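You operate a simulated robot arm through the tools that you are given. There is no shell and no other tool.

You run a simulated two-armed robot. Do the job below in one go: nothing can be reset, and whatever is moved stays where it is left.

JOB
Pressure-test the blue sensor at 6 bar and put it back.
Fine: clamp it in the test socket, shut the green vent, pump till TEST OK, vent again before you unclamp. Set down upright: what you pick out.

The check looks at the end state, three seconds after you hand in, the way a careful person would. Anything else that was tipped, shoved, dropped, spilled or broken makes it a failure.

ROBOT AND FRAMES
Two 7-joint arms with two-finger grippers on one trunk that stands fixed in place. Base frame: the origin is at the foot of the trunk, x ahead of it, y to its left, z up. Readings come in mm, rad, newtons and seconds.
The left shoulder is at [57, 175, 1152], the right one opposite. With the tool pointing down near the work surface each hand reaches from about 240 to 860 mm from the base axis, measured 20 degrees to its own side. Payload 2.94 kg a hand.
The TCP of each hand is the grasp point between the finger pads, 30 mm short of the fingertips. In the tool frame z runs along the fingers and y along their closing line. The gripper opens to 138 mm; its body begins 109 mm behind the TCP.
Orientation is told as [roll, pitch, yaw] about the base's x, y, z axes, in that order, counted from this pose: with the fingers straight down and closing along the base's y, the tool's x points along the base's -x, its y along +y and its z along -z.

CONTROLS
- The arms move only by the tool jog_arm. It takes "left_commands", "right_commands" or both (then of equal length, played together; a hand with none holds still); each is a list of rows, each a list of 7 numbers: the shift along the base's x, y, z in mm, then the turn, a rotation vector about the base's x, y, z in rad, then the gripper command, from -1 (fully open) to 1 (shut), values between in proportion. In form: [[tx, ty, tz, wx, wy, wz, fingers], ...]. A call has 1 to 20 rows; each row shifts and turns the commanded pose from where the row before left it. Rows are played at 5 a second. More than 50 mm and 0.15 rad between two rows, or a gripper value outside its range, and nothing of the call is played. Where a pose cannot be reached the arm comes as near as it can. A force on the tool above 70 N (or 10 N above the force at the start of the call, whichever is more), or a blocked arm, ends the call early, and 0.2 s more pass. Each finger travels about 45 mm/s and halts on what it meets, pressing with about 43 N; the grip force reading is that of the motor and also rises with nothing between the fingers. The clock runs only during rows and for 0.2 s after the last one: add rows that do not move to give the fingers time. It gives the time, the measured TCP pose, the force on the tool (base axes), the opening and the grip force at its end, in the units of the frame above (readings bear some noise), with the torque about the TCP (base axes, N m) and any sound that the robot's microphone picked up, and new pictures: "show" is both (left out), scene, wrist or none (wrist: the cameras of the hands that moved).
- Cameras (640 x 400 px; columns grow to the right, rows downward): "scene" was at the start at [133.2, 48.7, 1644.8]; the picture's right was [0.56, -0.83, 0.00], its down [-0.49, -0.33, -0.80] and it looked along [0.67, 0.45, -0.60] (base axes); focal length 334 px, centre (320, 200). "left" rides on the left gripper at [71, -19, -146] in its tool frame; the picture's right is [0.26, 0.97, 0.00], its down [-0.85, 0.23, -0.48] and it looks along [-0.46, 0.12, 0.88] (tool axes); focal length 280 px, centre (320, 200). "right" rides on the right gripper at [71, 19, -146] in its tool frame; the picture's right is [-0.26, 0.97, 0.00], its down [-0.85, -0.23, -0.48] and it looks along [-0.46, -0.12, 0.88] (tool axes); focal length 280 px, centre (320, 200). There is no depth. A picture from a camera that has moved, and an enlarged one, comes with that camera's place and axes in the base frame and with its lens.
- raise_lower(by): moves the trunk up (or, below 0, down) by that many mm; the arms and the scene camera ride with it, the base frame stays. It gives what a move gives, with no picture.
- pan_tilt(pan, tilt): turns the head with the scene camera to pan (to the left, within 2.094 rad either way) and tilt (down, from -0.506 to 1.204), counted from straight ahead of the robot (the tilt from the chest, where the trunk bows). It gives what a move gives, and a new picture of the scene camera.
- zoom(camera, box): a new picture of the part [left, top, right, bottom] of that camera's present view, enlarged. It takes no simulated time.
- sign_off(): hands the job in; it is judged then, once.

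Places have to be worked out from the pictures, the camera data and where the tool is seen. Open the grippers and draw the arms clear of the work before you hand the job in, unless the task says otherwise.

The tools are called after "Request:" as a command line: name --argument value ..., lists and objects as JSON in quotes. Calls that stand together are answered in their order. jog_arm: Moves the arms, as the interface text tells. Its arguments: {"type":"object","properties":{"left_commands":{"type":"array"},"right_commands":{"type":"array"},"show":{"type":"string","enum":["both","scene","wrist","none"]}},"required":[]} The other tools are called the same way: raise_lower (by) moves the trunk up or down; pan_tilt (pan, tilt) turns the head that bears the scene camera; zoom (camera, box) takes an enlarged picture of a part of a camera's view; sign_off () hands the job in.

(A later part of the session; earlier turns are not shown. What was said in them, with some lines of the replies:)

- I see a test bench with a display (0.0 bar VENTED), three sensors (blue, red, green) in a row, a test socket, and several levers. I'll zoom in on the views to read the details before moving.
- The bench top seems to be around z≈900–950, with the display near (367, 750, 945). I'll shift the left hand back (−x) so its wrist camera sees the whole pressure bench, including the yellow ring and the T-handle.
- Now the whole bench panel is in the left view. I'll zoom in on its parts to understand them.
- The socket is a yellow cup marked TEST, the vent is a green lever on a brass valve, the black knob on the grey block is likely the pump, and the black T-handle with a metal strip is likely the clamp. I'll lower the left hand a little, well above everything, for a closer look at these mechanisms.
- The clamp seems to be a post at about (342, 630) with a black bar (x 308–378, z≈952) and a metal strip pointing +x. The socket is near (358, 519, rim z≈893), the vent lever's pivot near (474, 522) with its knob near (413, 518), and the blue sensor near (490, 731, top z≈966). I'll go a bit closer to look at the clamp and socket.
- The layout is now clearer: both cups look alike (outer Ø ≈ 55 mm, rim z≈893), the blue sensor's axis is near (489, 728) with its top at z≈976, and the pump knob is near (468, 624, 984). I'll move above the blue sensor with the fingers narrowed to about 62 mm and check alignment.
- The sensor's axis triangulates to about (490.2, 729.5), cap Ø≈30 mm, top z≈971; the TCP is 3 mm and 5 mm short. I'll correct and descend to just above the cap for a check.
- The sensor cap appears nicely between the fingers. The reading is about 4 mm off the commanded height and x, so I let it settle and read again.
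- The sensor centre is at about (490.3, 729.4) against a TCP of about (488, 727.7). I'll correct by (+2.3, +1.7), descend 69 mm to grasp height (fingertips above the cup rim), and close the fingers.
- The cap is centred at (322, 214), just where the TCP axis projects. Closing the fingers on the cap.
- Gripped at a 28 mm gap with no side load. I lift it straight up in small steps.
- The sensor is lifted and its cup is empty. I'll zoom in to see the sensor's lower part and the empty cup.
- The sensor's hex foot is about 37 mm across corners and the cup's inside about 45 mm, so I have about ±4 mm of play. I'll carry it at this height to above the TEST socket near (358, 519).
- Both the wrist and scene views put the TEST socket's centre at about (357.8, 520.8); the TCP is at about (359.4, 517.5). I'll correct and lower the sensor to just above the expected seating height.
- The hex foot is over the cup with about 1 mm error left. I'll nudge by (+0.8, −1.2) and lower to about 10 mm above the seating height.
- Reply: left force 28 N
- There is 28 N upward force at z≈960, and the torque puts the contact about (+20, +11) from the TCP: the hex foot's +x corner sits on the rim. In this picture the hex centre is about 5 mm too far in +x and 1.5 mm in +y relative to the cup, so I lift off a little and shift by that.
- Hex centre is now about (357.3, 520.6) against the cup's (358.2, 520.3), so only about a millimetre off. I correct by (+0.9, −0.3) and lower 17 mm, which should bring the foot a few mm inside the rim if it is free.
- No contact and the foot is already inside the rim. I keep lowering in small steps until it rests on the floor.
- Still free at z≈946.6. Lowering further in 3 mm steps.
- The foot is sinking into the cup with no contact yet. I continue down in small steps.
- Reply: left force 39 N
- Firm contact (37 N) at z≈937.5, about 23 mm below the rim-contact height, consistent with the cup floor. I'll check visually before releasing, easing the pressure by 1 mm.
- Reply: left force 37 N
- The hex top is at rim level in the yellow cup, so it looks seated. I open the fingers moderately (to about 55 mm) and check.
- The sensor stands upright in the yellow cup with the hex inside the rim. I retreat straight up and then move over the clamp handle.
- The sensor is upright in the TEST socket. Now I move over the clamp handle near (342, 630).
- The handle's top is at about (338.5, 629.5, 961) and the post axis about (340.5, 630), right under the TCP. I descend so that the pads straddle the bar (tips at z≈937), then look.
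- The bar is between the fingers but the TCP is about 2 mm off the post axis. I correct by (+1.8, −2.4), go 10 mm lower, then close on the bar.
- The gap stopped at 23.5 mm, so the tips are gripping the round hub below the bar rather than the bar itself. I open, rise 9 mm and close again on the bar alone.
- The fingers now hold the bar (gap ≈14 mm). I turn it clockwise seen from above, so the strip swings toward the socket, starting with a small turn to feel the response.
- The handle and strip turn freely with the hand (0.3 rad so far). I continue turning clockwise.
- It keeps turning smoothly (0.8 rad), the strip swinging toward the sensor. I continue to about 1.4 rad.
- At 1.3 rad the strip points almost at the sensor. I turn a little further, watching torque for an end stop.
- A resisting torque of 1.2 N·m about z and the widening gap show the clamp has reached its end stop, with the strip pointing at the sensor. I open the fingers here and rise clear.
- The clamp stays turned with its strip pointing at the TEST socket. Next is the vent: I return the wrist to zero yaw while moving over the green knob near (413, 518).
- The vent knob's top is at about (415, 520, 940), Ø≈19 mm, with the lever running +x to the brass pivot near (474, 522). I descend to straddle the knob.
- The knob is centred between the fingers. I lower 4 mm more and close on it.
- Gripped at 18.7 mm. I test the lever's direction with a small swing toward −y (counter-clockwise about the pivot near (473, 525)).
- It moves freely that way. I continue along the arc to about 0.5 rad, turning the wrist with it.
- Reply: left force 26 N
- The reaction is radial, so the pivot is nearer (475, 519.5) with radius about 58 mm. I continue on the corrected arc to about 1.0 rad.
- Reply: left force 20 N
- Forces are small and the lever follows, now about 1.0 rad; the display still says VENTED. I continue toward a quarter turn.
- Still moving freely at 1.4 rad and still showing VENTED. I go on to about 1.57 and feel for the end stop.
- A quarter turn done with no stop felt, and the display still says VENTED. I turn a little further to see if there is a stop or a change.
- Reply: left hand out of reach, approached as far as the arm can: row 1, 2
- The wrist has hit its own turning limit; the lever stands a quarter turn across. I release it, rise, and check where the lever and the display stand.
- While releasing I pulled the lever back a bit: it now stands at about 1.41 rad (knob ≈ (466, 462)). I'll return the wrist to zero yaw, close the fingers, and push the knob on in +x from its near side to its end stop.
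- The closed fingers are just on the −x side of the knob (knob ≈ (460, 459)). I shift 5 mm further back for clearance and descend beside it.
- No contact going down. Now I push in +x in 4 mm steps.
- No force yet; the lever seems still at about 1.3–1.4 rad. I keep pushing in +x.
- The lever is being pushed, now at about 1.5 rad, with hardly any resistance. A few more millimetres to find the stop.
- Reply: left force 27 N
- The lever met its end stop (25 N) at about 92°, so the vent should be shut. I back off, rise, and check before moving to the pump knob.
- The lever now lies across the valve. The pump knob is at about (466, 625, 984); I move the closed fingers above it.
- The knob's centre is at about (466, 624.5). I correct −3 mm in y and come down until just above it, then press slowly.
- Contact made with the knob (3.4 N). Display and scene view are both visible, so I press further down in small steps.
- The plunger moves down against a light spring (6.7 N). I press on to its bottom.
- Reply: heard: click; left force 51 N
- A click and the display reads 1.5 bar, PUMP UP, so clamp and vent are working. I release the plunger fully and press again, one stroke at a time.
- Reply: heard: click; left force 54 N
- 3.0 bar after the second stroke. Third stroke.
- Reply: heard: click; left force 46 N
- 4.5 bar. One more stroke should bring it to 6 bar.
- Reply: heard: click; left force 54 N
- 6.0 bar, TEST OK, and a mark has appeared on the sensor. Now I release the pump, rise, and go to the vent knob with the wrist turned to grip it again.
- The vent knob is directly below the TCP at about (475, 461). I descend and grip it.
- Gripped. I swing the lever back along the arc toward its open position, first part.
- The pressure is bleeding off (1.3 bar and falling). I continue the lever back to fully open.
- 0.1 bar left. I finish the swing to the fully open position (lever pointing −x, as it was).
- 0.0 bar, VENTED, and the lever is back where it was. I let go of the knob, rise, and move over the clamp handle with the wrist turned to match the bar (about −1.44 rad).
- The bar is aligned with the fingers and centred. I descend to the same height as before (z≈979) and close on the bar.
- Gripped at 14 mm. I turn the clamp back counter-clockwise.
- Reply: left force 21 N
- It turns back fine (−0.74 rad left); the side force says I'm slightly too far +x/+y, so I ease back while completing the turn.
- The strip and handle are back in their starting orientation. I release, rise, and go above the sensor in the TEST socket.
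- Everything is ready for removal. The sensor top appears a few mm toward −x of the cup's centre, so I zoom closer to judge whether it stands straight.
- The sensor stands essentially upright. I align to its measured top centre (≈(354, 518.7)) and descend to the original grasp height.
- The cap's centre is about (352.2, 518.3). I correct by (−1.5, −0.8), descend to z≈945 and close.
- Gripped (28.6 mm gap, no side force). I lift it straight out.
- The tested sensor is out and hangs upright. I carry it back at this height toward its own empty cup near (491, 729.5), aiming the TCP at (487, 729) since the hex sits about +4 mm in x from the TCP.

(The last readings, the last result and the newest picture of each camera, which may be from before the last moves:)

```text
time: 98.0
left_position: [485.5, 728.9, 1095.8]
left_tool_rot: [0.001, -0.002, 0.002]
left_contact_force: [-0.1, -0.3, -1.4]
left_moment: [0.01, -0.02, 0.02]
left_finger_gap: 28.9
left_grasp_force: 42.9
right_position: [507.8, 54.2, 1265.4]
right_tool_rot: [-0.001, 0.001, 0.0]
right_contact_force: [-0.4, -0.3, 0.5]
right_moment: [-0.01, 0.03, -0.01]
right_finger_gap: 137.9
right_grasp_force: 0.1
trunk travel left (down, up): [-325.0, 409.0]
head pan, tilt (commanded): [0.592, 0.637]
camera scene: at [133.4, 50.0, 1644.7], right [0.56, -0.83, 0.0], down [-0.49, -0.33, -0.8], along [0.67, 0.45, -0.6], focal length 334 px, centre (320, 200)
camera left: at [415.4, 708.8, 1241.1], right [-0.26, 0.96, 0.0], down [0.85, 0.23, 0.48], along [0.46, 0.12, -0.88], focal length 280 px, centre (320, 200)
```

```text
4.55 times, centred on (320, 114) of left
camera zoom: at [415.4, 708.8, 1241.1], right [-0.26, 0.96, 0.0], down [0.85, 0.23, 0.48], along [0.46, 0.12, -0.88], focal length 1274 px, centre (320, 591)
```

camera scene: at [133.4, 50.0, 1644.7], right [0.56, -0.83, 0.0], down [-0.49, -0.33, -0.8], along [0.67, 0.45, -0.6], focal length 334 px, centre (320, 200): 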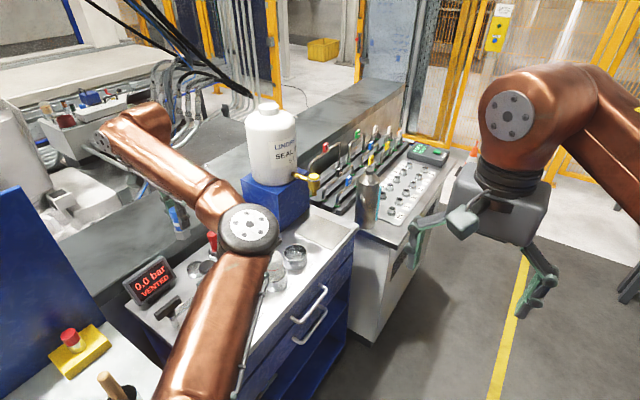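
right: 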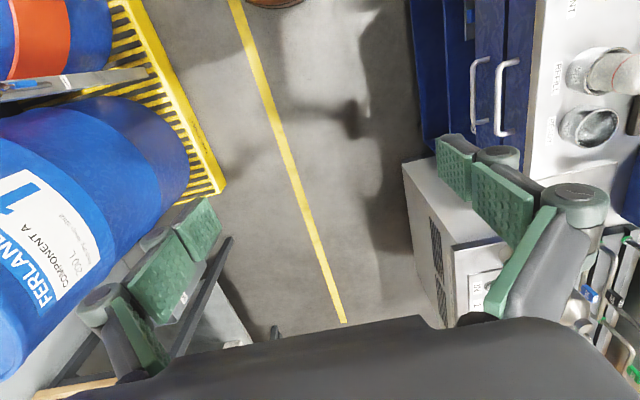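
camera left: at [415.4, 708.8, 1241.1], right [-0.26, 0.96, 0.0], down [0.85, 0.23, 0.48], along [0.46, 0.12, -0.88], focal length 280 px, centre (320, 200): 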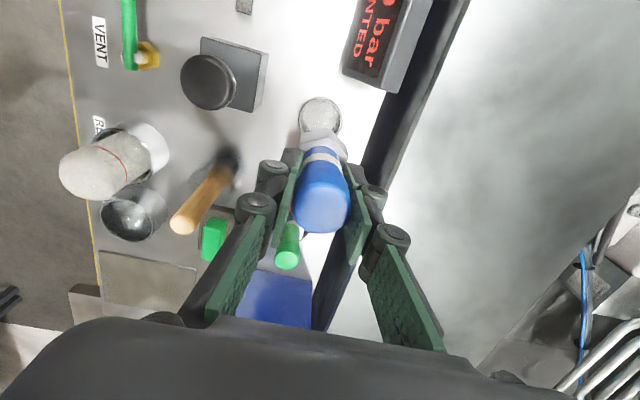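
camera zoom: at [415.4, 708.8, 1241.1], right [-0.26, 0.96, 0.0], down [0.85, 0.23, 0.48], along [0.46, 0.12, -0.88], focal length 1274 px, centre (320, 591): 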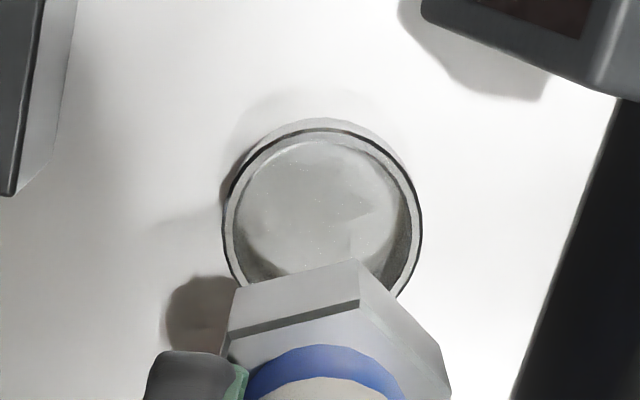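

At this height I estimate the hex centre at (488.5, 728.1) and the cup at (492.3, 729.9). I shift by (+3.5, +1.6) and descend to about 13 mm above the rim to measure again.

Request:
jog_arm --left_commands '[[3.5, 1.6, -30, 0, 0, 0, 1], [0, 0, -30, 0, 0, 0, 1], [0, 0, -30, 0, 0, 0, 1], [0, 0, -20, 0, 0, 0, 1], [0, 0, 0, 0, 0, 0, 1], [0, 0, 0, 0, 0, 0, 1], [0, 0, 0, 0, 0, 0, 1]]' --show "both"

Request:
zoom --camera "left" --box '[250, 90, 390, 178]'

Request:
zoom --camera "scene" --box '[150, 220, 240, 300]'

```text
time: 99.6
left_position: [491.3, 730.6, 984.5]
left_tool_rot: [0.0, -0.001, 0.003]
left_contact_force: [1.0, 0.8, -1.2]
left_moment: [0.0, -0.03, -0.03]
left_finger_gap: 28.9
left_grasp_force: 42.7
right_position: [507.3, 53.4, 1266.9]
right_tool_rot: [0.001, 0.002, 0.0]
right_contact_force: [0.5, 0.3, 0.0]
right_moment: [-0.02, 0.01, 0.01]
right_finger_gap: 138.0
right_grasp_force: 0.1
trunk travel left (down, up): [-325.0, 409.0]
head pan, tilt (commanded): [0.592, 0.637]
camera scene: at [133.5, 49.4, 1644.8], right [0.56, -0.83, 0.0], down [-0.49, -0.33, -0.8], along [0.67, 0.45, -0.6], focal length 334 px, centre (320, 200)
camera left: at [420.5, 710.7, 1130.3], right [-0.26, 0.96, 0.0], down [0.85, 0.23, 0.48], along [0.46, 0.12, -0.88], focal length 280 px, centre (320, 200)
```

scene: 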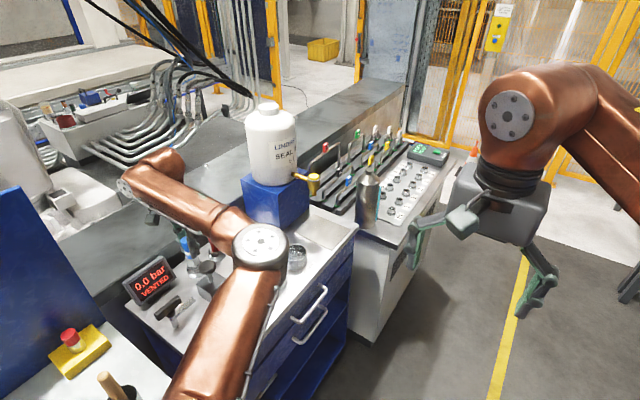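
left: 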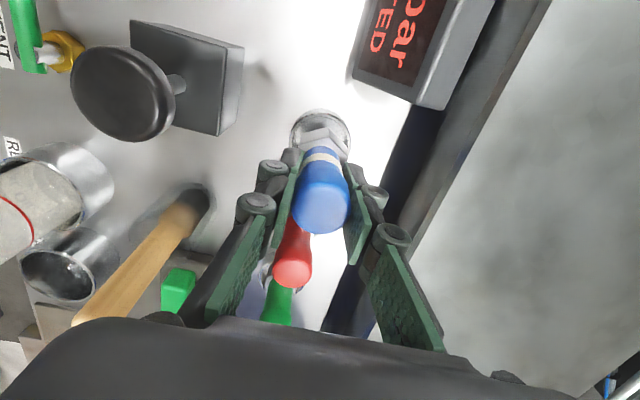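

```text
4.55 times, centred on (320, 134) of left
camera zoom: at [420.5, 710.7, 1130.3], right [-0.26, 0.96, 0.0], down [0.85, 0.23, 0.48], along [0.46, 0.12, -0.88], focal length 1274 px, centre (320, 500)
```

zoom: 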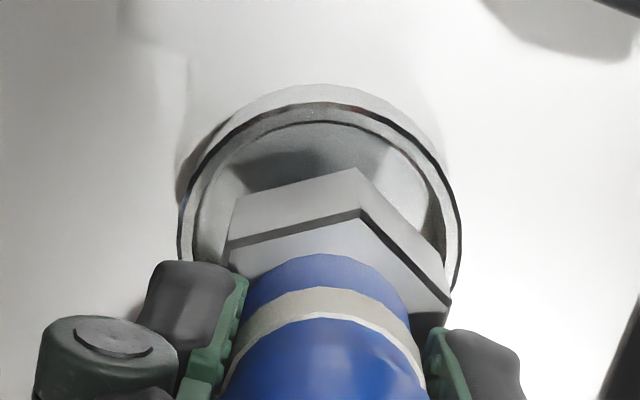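

```text
5.00 times, centred on (195, 260) of scene
camera zoom: at [133.5, 49.4, 1644.8], right [0.56, -0.83, 0.0], down [-0.49, -0.33, -0.8], along [0.67, 0.45, -0.6], focal length 1673 px, centre (945, -100)
```

zoom: 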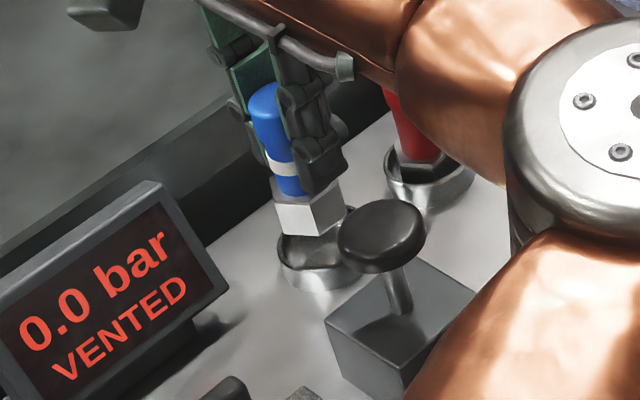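

Now the hex centre measures (494.5, 730.6) against the cup's (492.5, 730.0). I shift by (−2.0, −0.6) and lower 10 mm, staying just above the rim.

Request:
jog_arm --left_commands '[[-2.0, -0.6, -5, 0, 0, 0, 1], [0, 0, -5, 0, 0, 0, 1], [0, 0, 0, 0, 0, 0, 1], [0, 0, 0, 0, 0, 0, 1]]' --show "wrist"

Request:
zoom --camera "left" --box '[250, 90, 390, 178]'

Request:
zoom --camera "scene" --box '[150, 220, 240, 300]'

```text
time: 100.6
left_position: [489.5, 729.0, 975.0]
left_tool_rot: [0.0, 0.0, 0.001]
left_contact_force: [-0.9, -0.5, -0.8]
left_moment: [-0.04, 0.01, 0.01]
left_finger_gap: 28.7
left_grasp_force: 43.3
right_position: [507.3, 53.3, 1266.2]
right_tool_rot: [0.0, 0.002, 0.001]
right_contact_force: [1.0, 0.9, 0.3]
right_moment: [-0.01, -0.01, 0.02]
right_finger_gap: 137.8
right_grasp_force: 0.0
trunk travel left (down, up): [-325.0, 409.0]
head pan, tilt (commanded): [0.592, 0.637]
camera left: at [418.3, 709.8, 1121.1], right [-0.26, 0.96, 0.0], down [0.85, 0.23, 0.48], along [0.46, 0.12, -0.88], focal length 280 px, centre (320, 200)
```

left: 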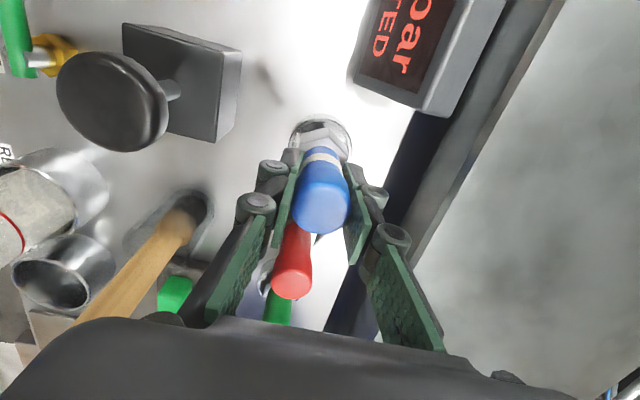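

```text
4.55 times, centred on (320, 134) of left
camera zoom: at [418.3, 709.8, 1121.1], right [-0.26, 0.96, 0.0], down [0.85, 0.23, 0.48], along [0.46, 0.12, -0.88], focal length 1274 px, centre (320, 500)
```

zoom: 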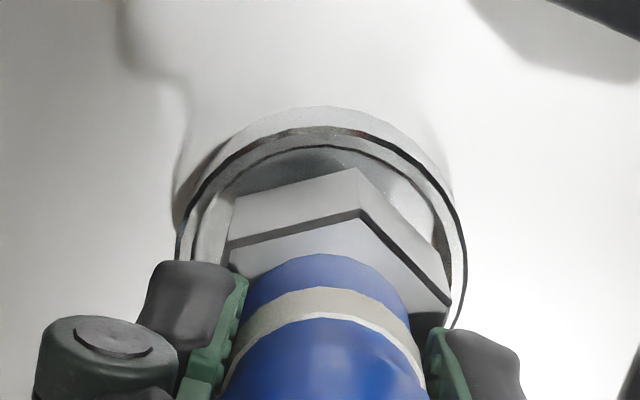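

```text
5.00 times, centred on (195, 260) of scene
camera zoom: at [133.6, 49.5, 1644.7], right [0.56, -0.83, 0.0], down [-0.49, -0.33, -0.8], along [0.67, 0.45, -0.6], focal length 1673 px, centre (945, -100)
```

zoom: 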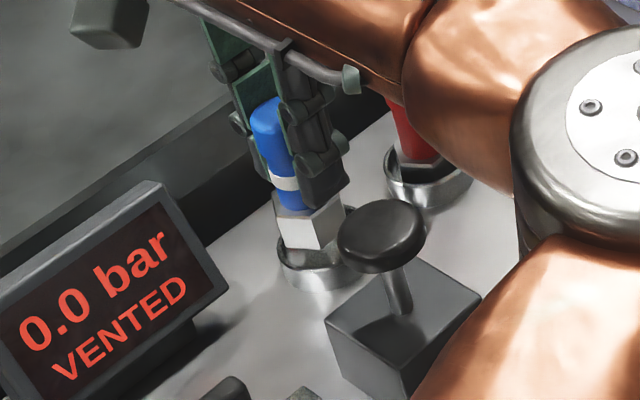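

Hex (492.6, 729.9) and cup (493.0, 730.2) now agree within half a millimetre. I lower slowly into the cup.

Request:
jog_arm --left_commands '[[0.3, 0.2, -4, 0, 0, 0, 1], [0, 0, -4, 0, 0, 0, 1], [0, 0, -4, 0, 0, 0, 1], [0, 0, 0, 0, 0, 0, 1]]' --show "wrist"

Request:
zoom --camera "left" --box '[250, 90, 390, 178]'

Request:
zoom --camera "scene" --box '[150, 220, 240, 300]'

```text
time: 101.6
left_position: [489.2, 729.6, 964.3]
left_tool_rot: [0.001, 0.0, 0.002]
left_contact_force: [0.2, -0.2, -1.6]
left_moment: [0.01, 0.02, -0.05]
left_finger_gap: 28.7
left_grasp_force: 42.9
right_position: [508.0, 53.1, 1266.1]
right_tool_rot: [0.0, 0.0, 0.002]
right_contact_force: [0.0, 0.2, 0.3]
right_moment: [0.01, 0.04, -0.01]
right_finger_gap: 138.2
right_grasp_force: 0.0
trunk travel left (down, up): [-325.0, 409.0]
head pan, tilt (commanded): [0.592, 0.637]
camera left: at [418.1, 710.0, 1110.4], right [-0.26, 0.96, 0.0], down [0.85, 0.23, 0.48], along [0.46, 0.13, -0.88], focal length 280 px, centre (320, 200)
```

left: 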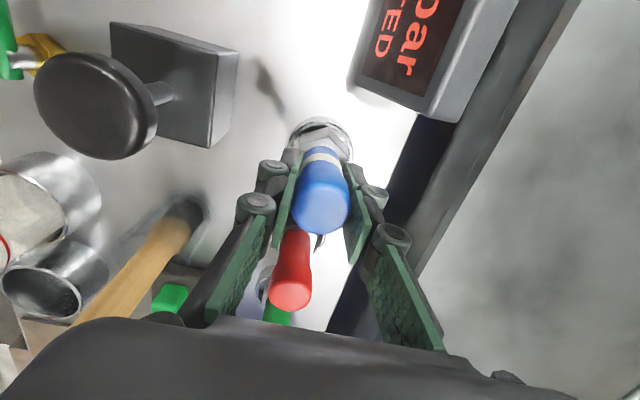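

```text
4.55 times, centred on (320, 134) of left
camera zoom: at [418.1, 710.0, 1110.4], right [-0.26, 0.96, 0.0], down [0.85, 0.23, 0.48], along [0.46, 0.13, -0.88], focal length 1274 px, centre (320, 500)
```

zoom: 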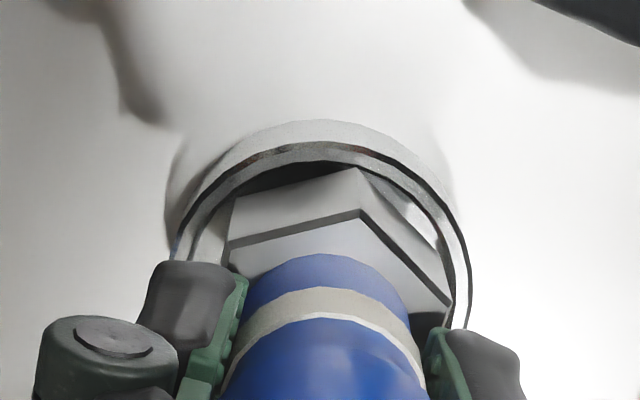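

```text
5.00 times, centred on (195, 260) of scene
camera zoom: at [133.5, 49.4, 1644.8], right [0.56, -0.83, 0.0], down [-0.49, -0.33, -0.8], along [0.67, 0.45, -0.6], focal length 1673 px, centre (945, -100)
```

zoom: 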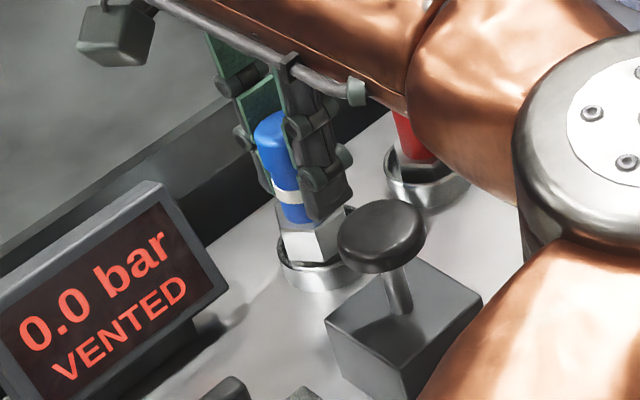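

No contact, and the foot is inside the rim. I continue down; the floor is expected at about z≈946.

Request:
jog_arm --left_commands '[[0, 0, -4, 0, 0, 0, 1], [0, 0, -4, 0, 0, 0, 1], [0, 0, -4, 0, 0, 0, 1], [0, 0, 0, 0, 0, 0, 1]]' --show "none"

```text
time: 102.6
left_position: [489.6, 728.5, 953.0]
left_tool_rot: [0.001, 0.001, 0.003]
left_contact_force: [-0.1, 1.3, -1.0]
left_moment: [0.01, 0.0, -0.03]
left_finger_gap: 28.4
left_grasp_force: 42.6
right_position: [508.2, 52.5, 1265.1]
right_tool_rot: [0.001, 0.002, 0.0]
right_contact_force: [0.9, 0.0, -0.4]
right_moment: [0.0, -0.03, -0.02]
right_finger_gap: 138.0
right_grasp_force: 0.1
trunk travel left (down, up): [-325.0, 409.0]
head pan, tilt (commanded): [0.592, 0.637]
```

Still free at z=953. Lowering in 2 mm steps now.

Request:
jog_arm --left_commands '[[0, 0, -2, 0, 0, 0, 1], [0, 0, -2, 0, 0, 0, 1], [0, 0, 0, 0, 0, 0, 1]]' --show "none"

```text
time: 103.4
left_position: [489.2, 728.7, 947.5]
left_tool_rot: [-0.001, -0.001, 0.003]
left_contact_force: [-0.6, 0.6, -0.9]
left_moment: [0.02, 0.01, 0.01]
left_finger_gap: 28.9
left_grasp_force: 42.9
right_position: [508.1, 54.3, 1266.4]
right_tool_rot: [0.0, 0.003, 0.0]
right_contact_force: [0.0, -0.5, 0.0]
right_moment: [-0.01, 0.0, 0.0]
right_finger_gap: 138.0
right_grasp_force: 0.1
trunk travel left (down, up): [-325.0, 409.0]
head pan, tilt (commanded): [0.592, 0.637]
```

Free at z≈947.5. Another small step to feel the floor.

Request:
jog_arm --left_commands '[[0, 0, -1.5, 0, 0, 0, 1], [0, 0, -1.5, 0, 0, 0, 1], [0, 0, 0, 0, 0, 0, 1]]' --show "wrist"

Request:
zoom --camera "left" --box '[250, 90, 390, 178]'

Request:
zoom --camera "scene" --box '[150, 220, 240, 300]'

```text
time: 104.2
left_position: [489.1, 729.4, 945.2]
left_tool_rot: [0.004, -0.001, 0.0]
left_contact_force: [2.6, 2.1, 5.8]
left_moment: [0.16, -0.05, -0.04]
left_finger_gap: 28.7
left_grasp_force: 43.1
right_position: [508.0, 52.9, 1266.0]
right_tool_rot: [-0.002, 0.001, 0.0]
right_contact_force: [-0.6, 0.0, 0.5]
right_moment: [0.0, 0.03, 0.01]
right_finger_gap: 138.1
right_grasp_force: 0.1
trunk travel left (down, up): [-325.0, 409.0]
head pan, tilt (commanded): [0.592, 0.637]
camera left: at [417.7, 709.4, 1091.2], right [-0.26, 0.96, 0.0], down [0.85, 0.23, 0.48], along [0.46, 0.13, -0.88], focal length 280 px, centre (320, 200)
```

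left: 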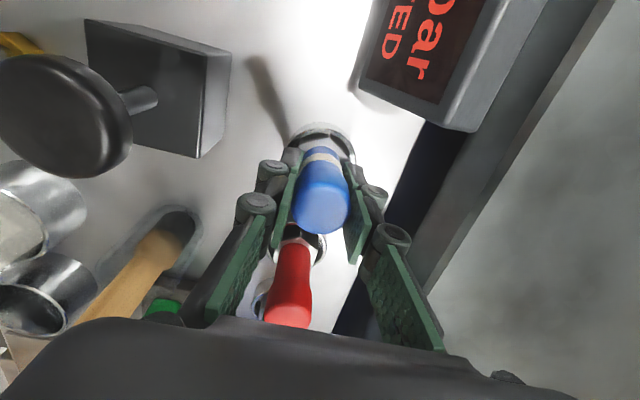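

```text
4.55 times, centred on (320, 134) of left
camera zoom: at [417.7, 709.4, 1091.2], right [-0.26, 0.96, 0.0], down [0.85, 0.23, 0.48], along [0.46, 0.13, -0.88], focal length 1274 px, centre (320, 500)
```

zoom: 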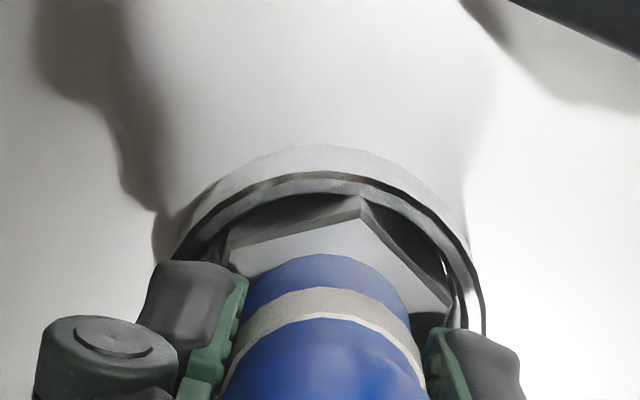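

```text
5.00 times, centred on (195, 260) of scene
camera zoom: at [133.1, 48.7, 1644.9], right [0.56, -0.83, 0.0], down [-0.49, -0.33, -0.8], along [0.67, 0.45, -0.6], focal length 1673 px, centre (945, -100)
```

zoom: 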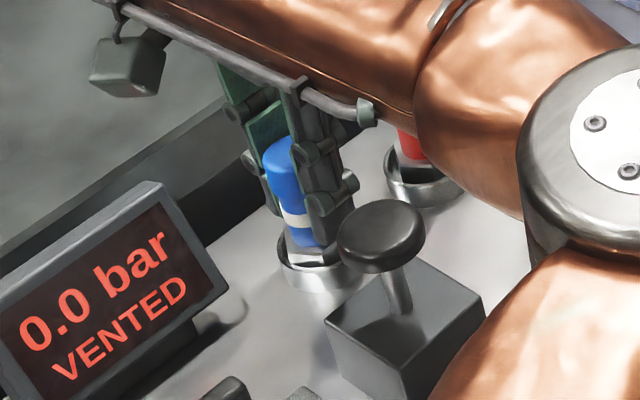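

A gentle 6 N contact at z≈945, the same height at which it was first picked — it is on the cup's floor. I open the fingers to 62 mm as before.

Request:
jog_arm --left_commands '[[0, 0, 0, 0, 0, 0, 0.5], [0, 0, 0, 0, 0, 0, 0.2], [0, 0, 0, 0, 0, 0, 0.1], [0, 0, 0, 0, 0, 0, 0.1]]' --show "both"

Request:
zoom --camera "left" --box '[250, 100, 390, 240]'

Request:
zoom --camera "scene" --box '[150, 220, 240, 300]'

```text
time: 105.2
left_position: [487.9, 729.2, 945.9]
left_tool_rot: [0.0, -0.001, 0.003]
left_contact_force: [0.0, 0.4, -0.1]
left_moment: [-0.01, 0.0, 0.02]
left_finger_gap: 62.2
left_grasp_force: 0.1
right_position: [508.1, 53.3, 1265.5]
right_tool_rot: [0.0, 0.001, -0.001]
right_contact_force: [-0.1, 0.5, -0.4]
right_moment: [-0.01, -0.03, 0.02]
right_finger_gap: 138.1
right_grasp_force: 0.1
trunk travel left (down, up): [-325.0, 409.0]
head pan, tilt (commanded): [0.592, 0.637]
camera scene: at [133.3, 49.1, 1644.8], right [0.56, -0.83, 0.0], down [-0.49, -0.33, -0.8], along [0.67, 0.45, -0.6], focal length 334 px, centre (320, 200)
camera left: at [417.6, 709.6, 1090.4], right [-0.26, 0.96, 0.0], down [0.85, 0.23, 0.48], along [0.46, 0.13, -0.88], focal length 280 px, centre (320, 200)
```

scene: 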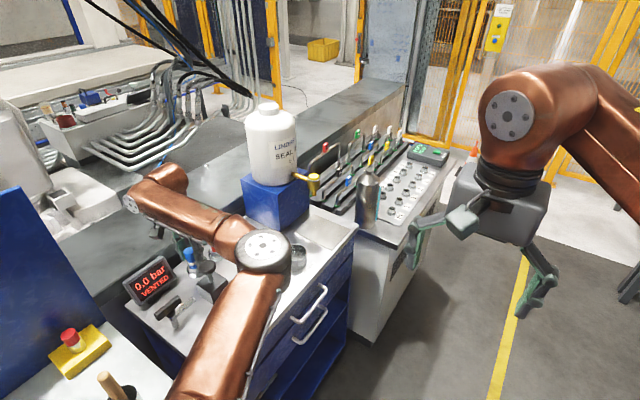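
left: 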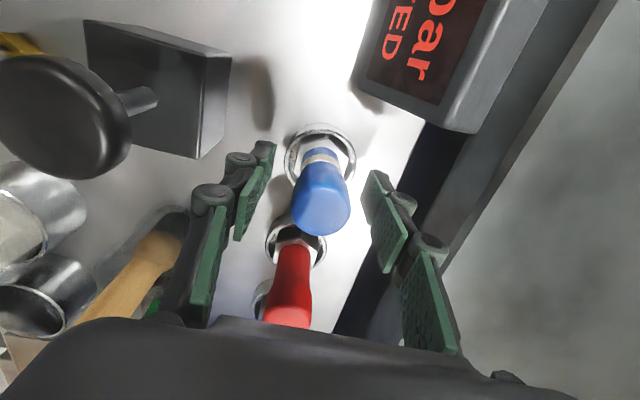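

```text
2.86 times, centred on (320, 170) of left
camera zoom: at [417.6, 709.6, 1090.4], right [-0.26, 0.96, 0.0], down [0.85, 0.23, 0.48], along [0.46, 0.13, -0.88], focal length 801 px, centre (320, 286)
```

zoom: 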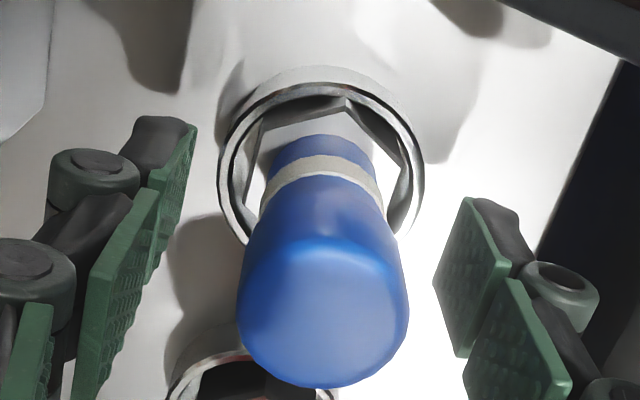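

```text
5.00 times, centred on (195, 260) of scene
camera zoom: at [133.3, 49.1, 1644.8], right [0.56, -0.83, 0.0], down [-0.49, -0.33, -0.8], along [0.67, 0.45, -0.6], focal length 1673 px, centre (945, -100)
```

zoom: 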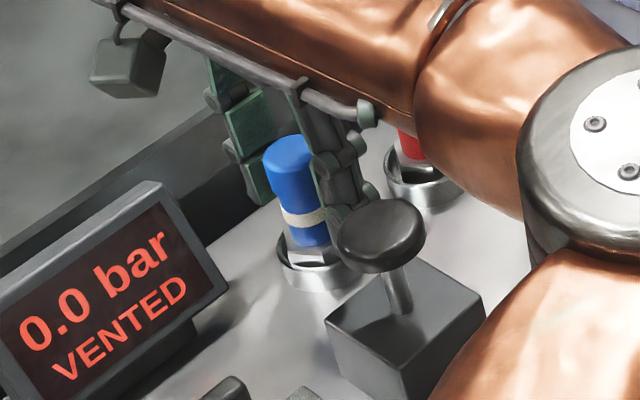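

The sensor stands upright in its own cup. I rise straight up slowly at first, then well clear.

Request:
jog_arm --left_commands '[[0, 0, 8, 0, 0, 0, 0.1], [0, 0, 20, 0, 0, 0, 0.1], [0, 0, 35, 0, 0, 0, 0.1], [0, 0, 40, 0, 0, 0, 0.1], [0, 0, 45, 0, 0, 0, 0.1], [0, 0, 45, 0, 0, 0, 0.1], [0, 0, 0, 0, 0, 0, 0.1]]' --show "both"

Request:
zoom --camera "left" --box '[220, 40, 420, 165]'

Request:
zoom --camera "scene" --box '[110, 220, 270, 350]'

```text
time: 106.8
left_position: [488.6, 730.6, 1140.5]
left_tool_rot: [0.0, 0.003, 0.002]
left_contact_force: [0.1, 0.4, -1.1]
left_moment: [-0.03, 0.0, -0.01]
left_finger_gap: 62.2
left_grasp_force: 0.1
right_position: [509.1, 54.0, 1267.1]
right_tool_rot: [0.0, 0.002, -0.001]
right_contact_force: [0.7, -0.5, 0.2]
right_moment: [-0.01, 0.0, 0.01]
right_finger_gap: 138.1
right_grasp_force: 0.1
trunk travel left (down, up): [-325.0, 409.0]
head pan, tilt (commanded): [0.592, 0.637]
camera scene: at [134.5, 49.8, 1644.6], right [0.56, -0.83, 0.0], down [-0.49, -0.33, -0.8], along [0.67, 0.45, -0.6], focal length 334 px, centre (320, 200)
camera left: at [418.4, 711.6, 1285.4], right [-0.26, 0.96, 0.0], down [0.85, 0.23, 0.47], along [0.46, 0.12, -0.88], focal length 280 px, centre (320, 200)
```

scene: 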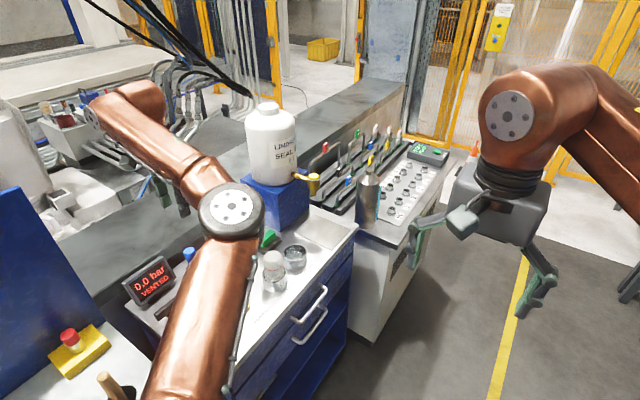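
left: 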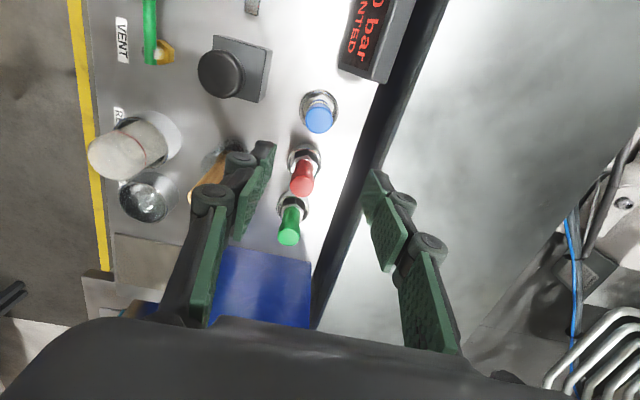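

```text
3.20 times, centred on (320, 102) of left
camera zoom: at [418.4, 711.6, 1285.4], right [-0.26, 0.96, 0.0], down [0.85, 0.23, 0.47], along [0.46, 0.12, -0.88], focal length 897 px, centre (320, 512)
```

zoom: 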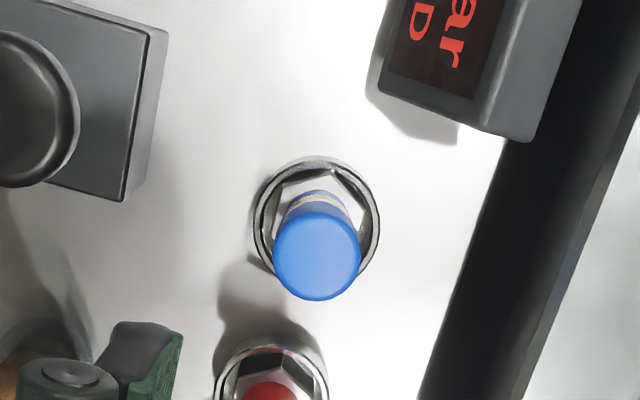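

```text
3.08 times, centred on (190, 285) of scene
camera zoom: at [134.5, 49.8, 1644.6], right [0.56, -0.83, 0.0], down [-0.49, -0.33, -0.8], along [0.67, 0.45, -0.6], focal length 1029 px, centre (720, -62)
```

zoom: 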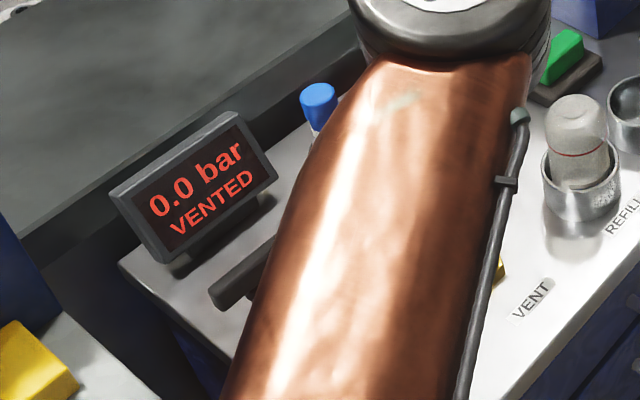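

The sensor is seated as at the start. I raise the arm and draw back to a clear position with the gripper open, taking a last look at the whole bench.

Request:
jog_arm --left_commands '[[0, 0, 45, 0, 0, 0, 0.1], [0, 0, 45, 0, 0, 0, 0.1], [0, 0, 45, 0, 0, 0, 0.1], [0, 0, 40, 0, 0, 0, -0.3], [-20, -30, 0, 0, 0, 0, -1], [-20, -30, 0, 0, 0, 0, -1], [-20, -30, 0, 0, 0, 0, -1], [-20, -30, 0, 0, 0, 0, -1], [-20, -30, 0, 0, 0, 0, -1], [0, 0, 0, 0, 0, 0, -1], [0, 0, 0, 0, 0, 0, -1]]' --show "both"

Request:
zoom --camera "left" --box '[220, 20, 500, 195]'

Request:
zoom --camera "left" --box '[200, 140, 440, 300]'

Request:
zoom --camera "scene" --box '[110, 200, 300, 350]'

```text
time: 109.2
left_position: [385.6, 578.0, 1292.6]
left_tool_rot: [0.001, 0.0, -0.001]
left_contact_force: [-0.8, 1.5, 0.1]
left_moment: [-0.01, 0.02, 0.0]
left_finger_gap: 138.1
left_grasp_force: 0.1
left hand out of reach, approached as far as the arm can: row 4
right_position: [507.7, 52.6, 1266.6]
right_tool_rot: [0.002, 0.001, 0.001]
right_contact_force: [-0.3, 0.0, 0.5]
right_moment: [0.01, -0.01, 0.02]
right_finger_gap: 137.9
right_grasp_force: 0.0
trunk travel left (down, up): [-325.0, 409.0]
head pan, tilt (commanded): [0.592, 0.637]
camera scene: at [133.1, 48.4, 1644.8], right [0.56, -0.83, 0.0], down [-0.49, -0.33, -0.8], along [0.67, 0.45, -0.59], focal length 334 px, centre (320, 200)
camera left: at [314.8, 558.2, 1438.1], right [-0.26, 0.96, 0.0], down [0.85, 0.23, 0.48], along [0.46, 0.13, -0.88], focal length 280 px, centre (320, 200)
```

scene: 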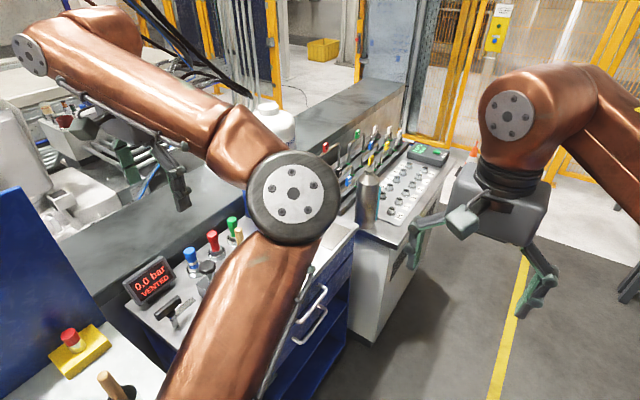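
left: 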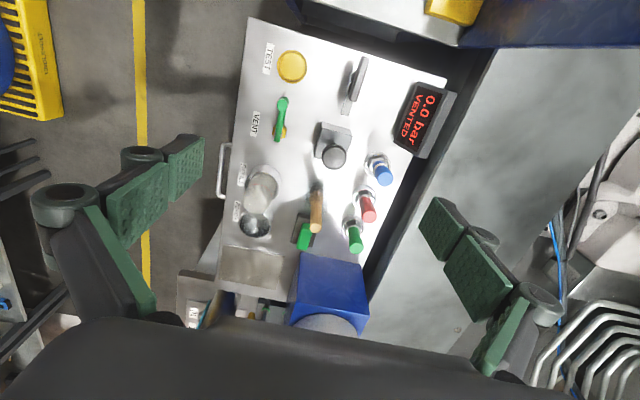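

```text
2.29 times, centred on (360, 108) of left
camera zoom: at [314.8, 558.2, 1438.1], right [-0.26, 0.96, 0.0], down [0.85, 0.23, 0.48], along [0.46, 0.13, -0.88], focal length 641 px, centre (229, 411)
```

zoom: 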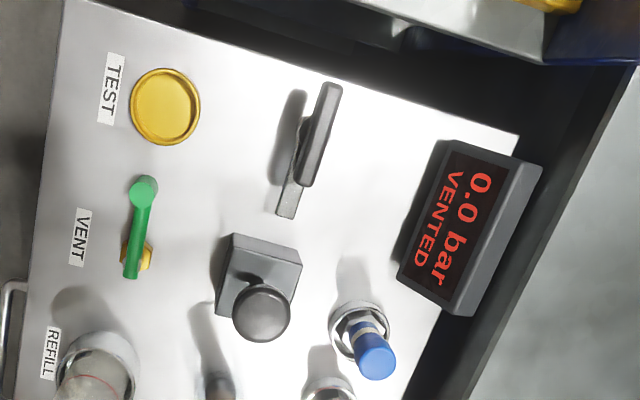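

```text
2.50 times, centred on (320, 220) of left
camera zoom: at [314.8, 558.2, 1438.1], right [-0.26, 0.96, 0.0], down [0.85, 0.23, 0.48], along [0.46, 0.13, -0.88], focal length 701 px, centre (320, 150)
```

zoom: 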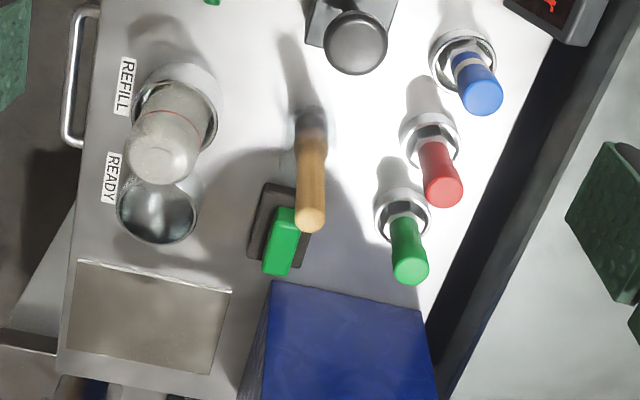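

```text
2.67 times, centred on (205, 275) of scene
camera zoom: at [133.1, 48.4, 1644.8], right [0.56, -0.83, 0.0], down [-0.49, -0.33, -0.8], along [0.67, 0.45, -0.59], focal length 892 px, centre (627, 0)
```

zoom: 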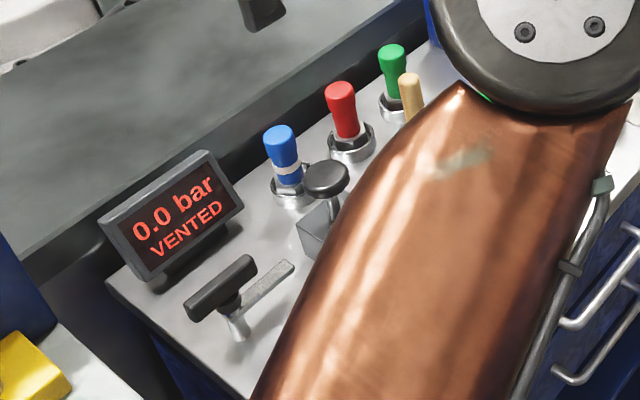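

The blue sensor, now with its test band, stands upright in its own cup. The clamp and green vent are back as found, the display reads 0.0 bar VENTED, everything else is undisturbed, and both arms are clear with grippers open, so I hand the job in.

Request:
sign_off

```text
The job is handed in.
```

The blue sensor passed its pressure test: the display read 6.0 bar, TEST OK. It is back upright in its own cup, and I've handed the job in.

- **Test:** I clamped the sensor in the TEST socket, shut the green vent and pumped four strokes of 1.5 bar each. A white band appeared on the sensor when TEST OK came up.
- **Venting:** I opened the vent and waited until the display read 0.0 bar, VENTED, before unclamping.
- **Bench:** The clamp and vent lever are back where they started. I saw nothing else on the bench moved or tipped in the last pictures. Both arms are clear, with the grippers open.

**Rough spot:** on the first try at seating the sensor in the TEST socket, its foot caught the rim with about 28 N of force. It slid up roughly 14 mm in the gripper. I lifted it, re-centred it and seated it fully before clamping, and saw no sign of damage.
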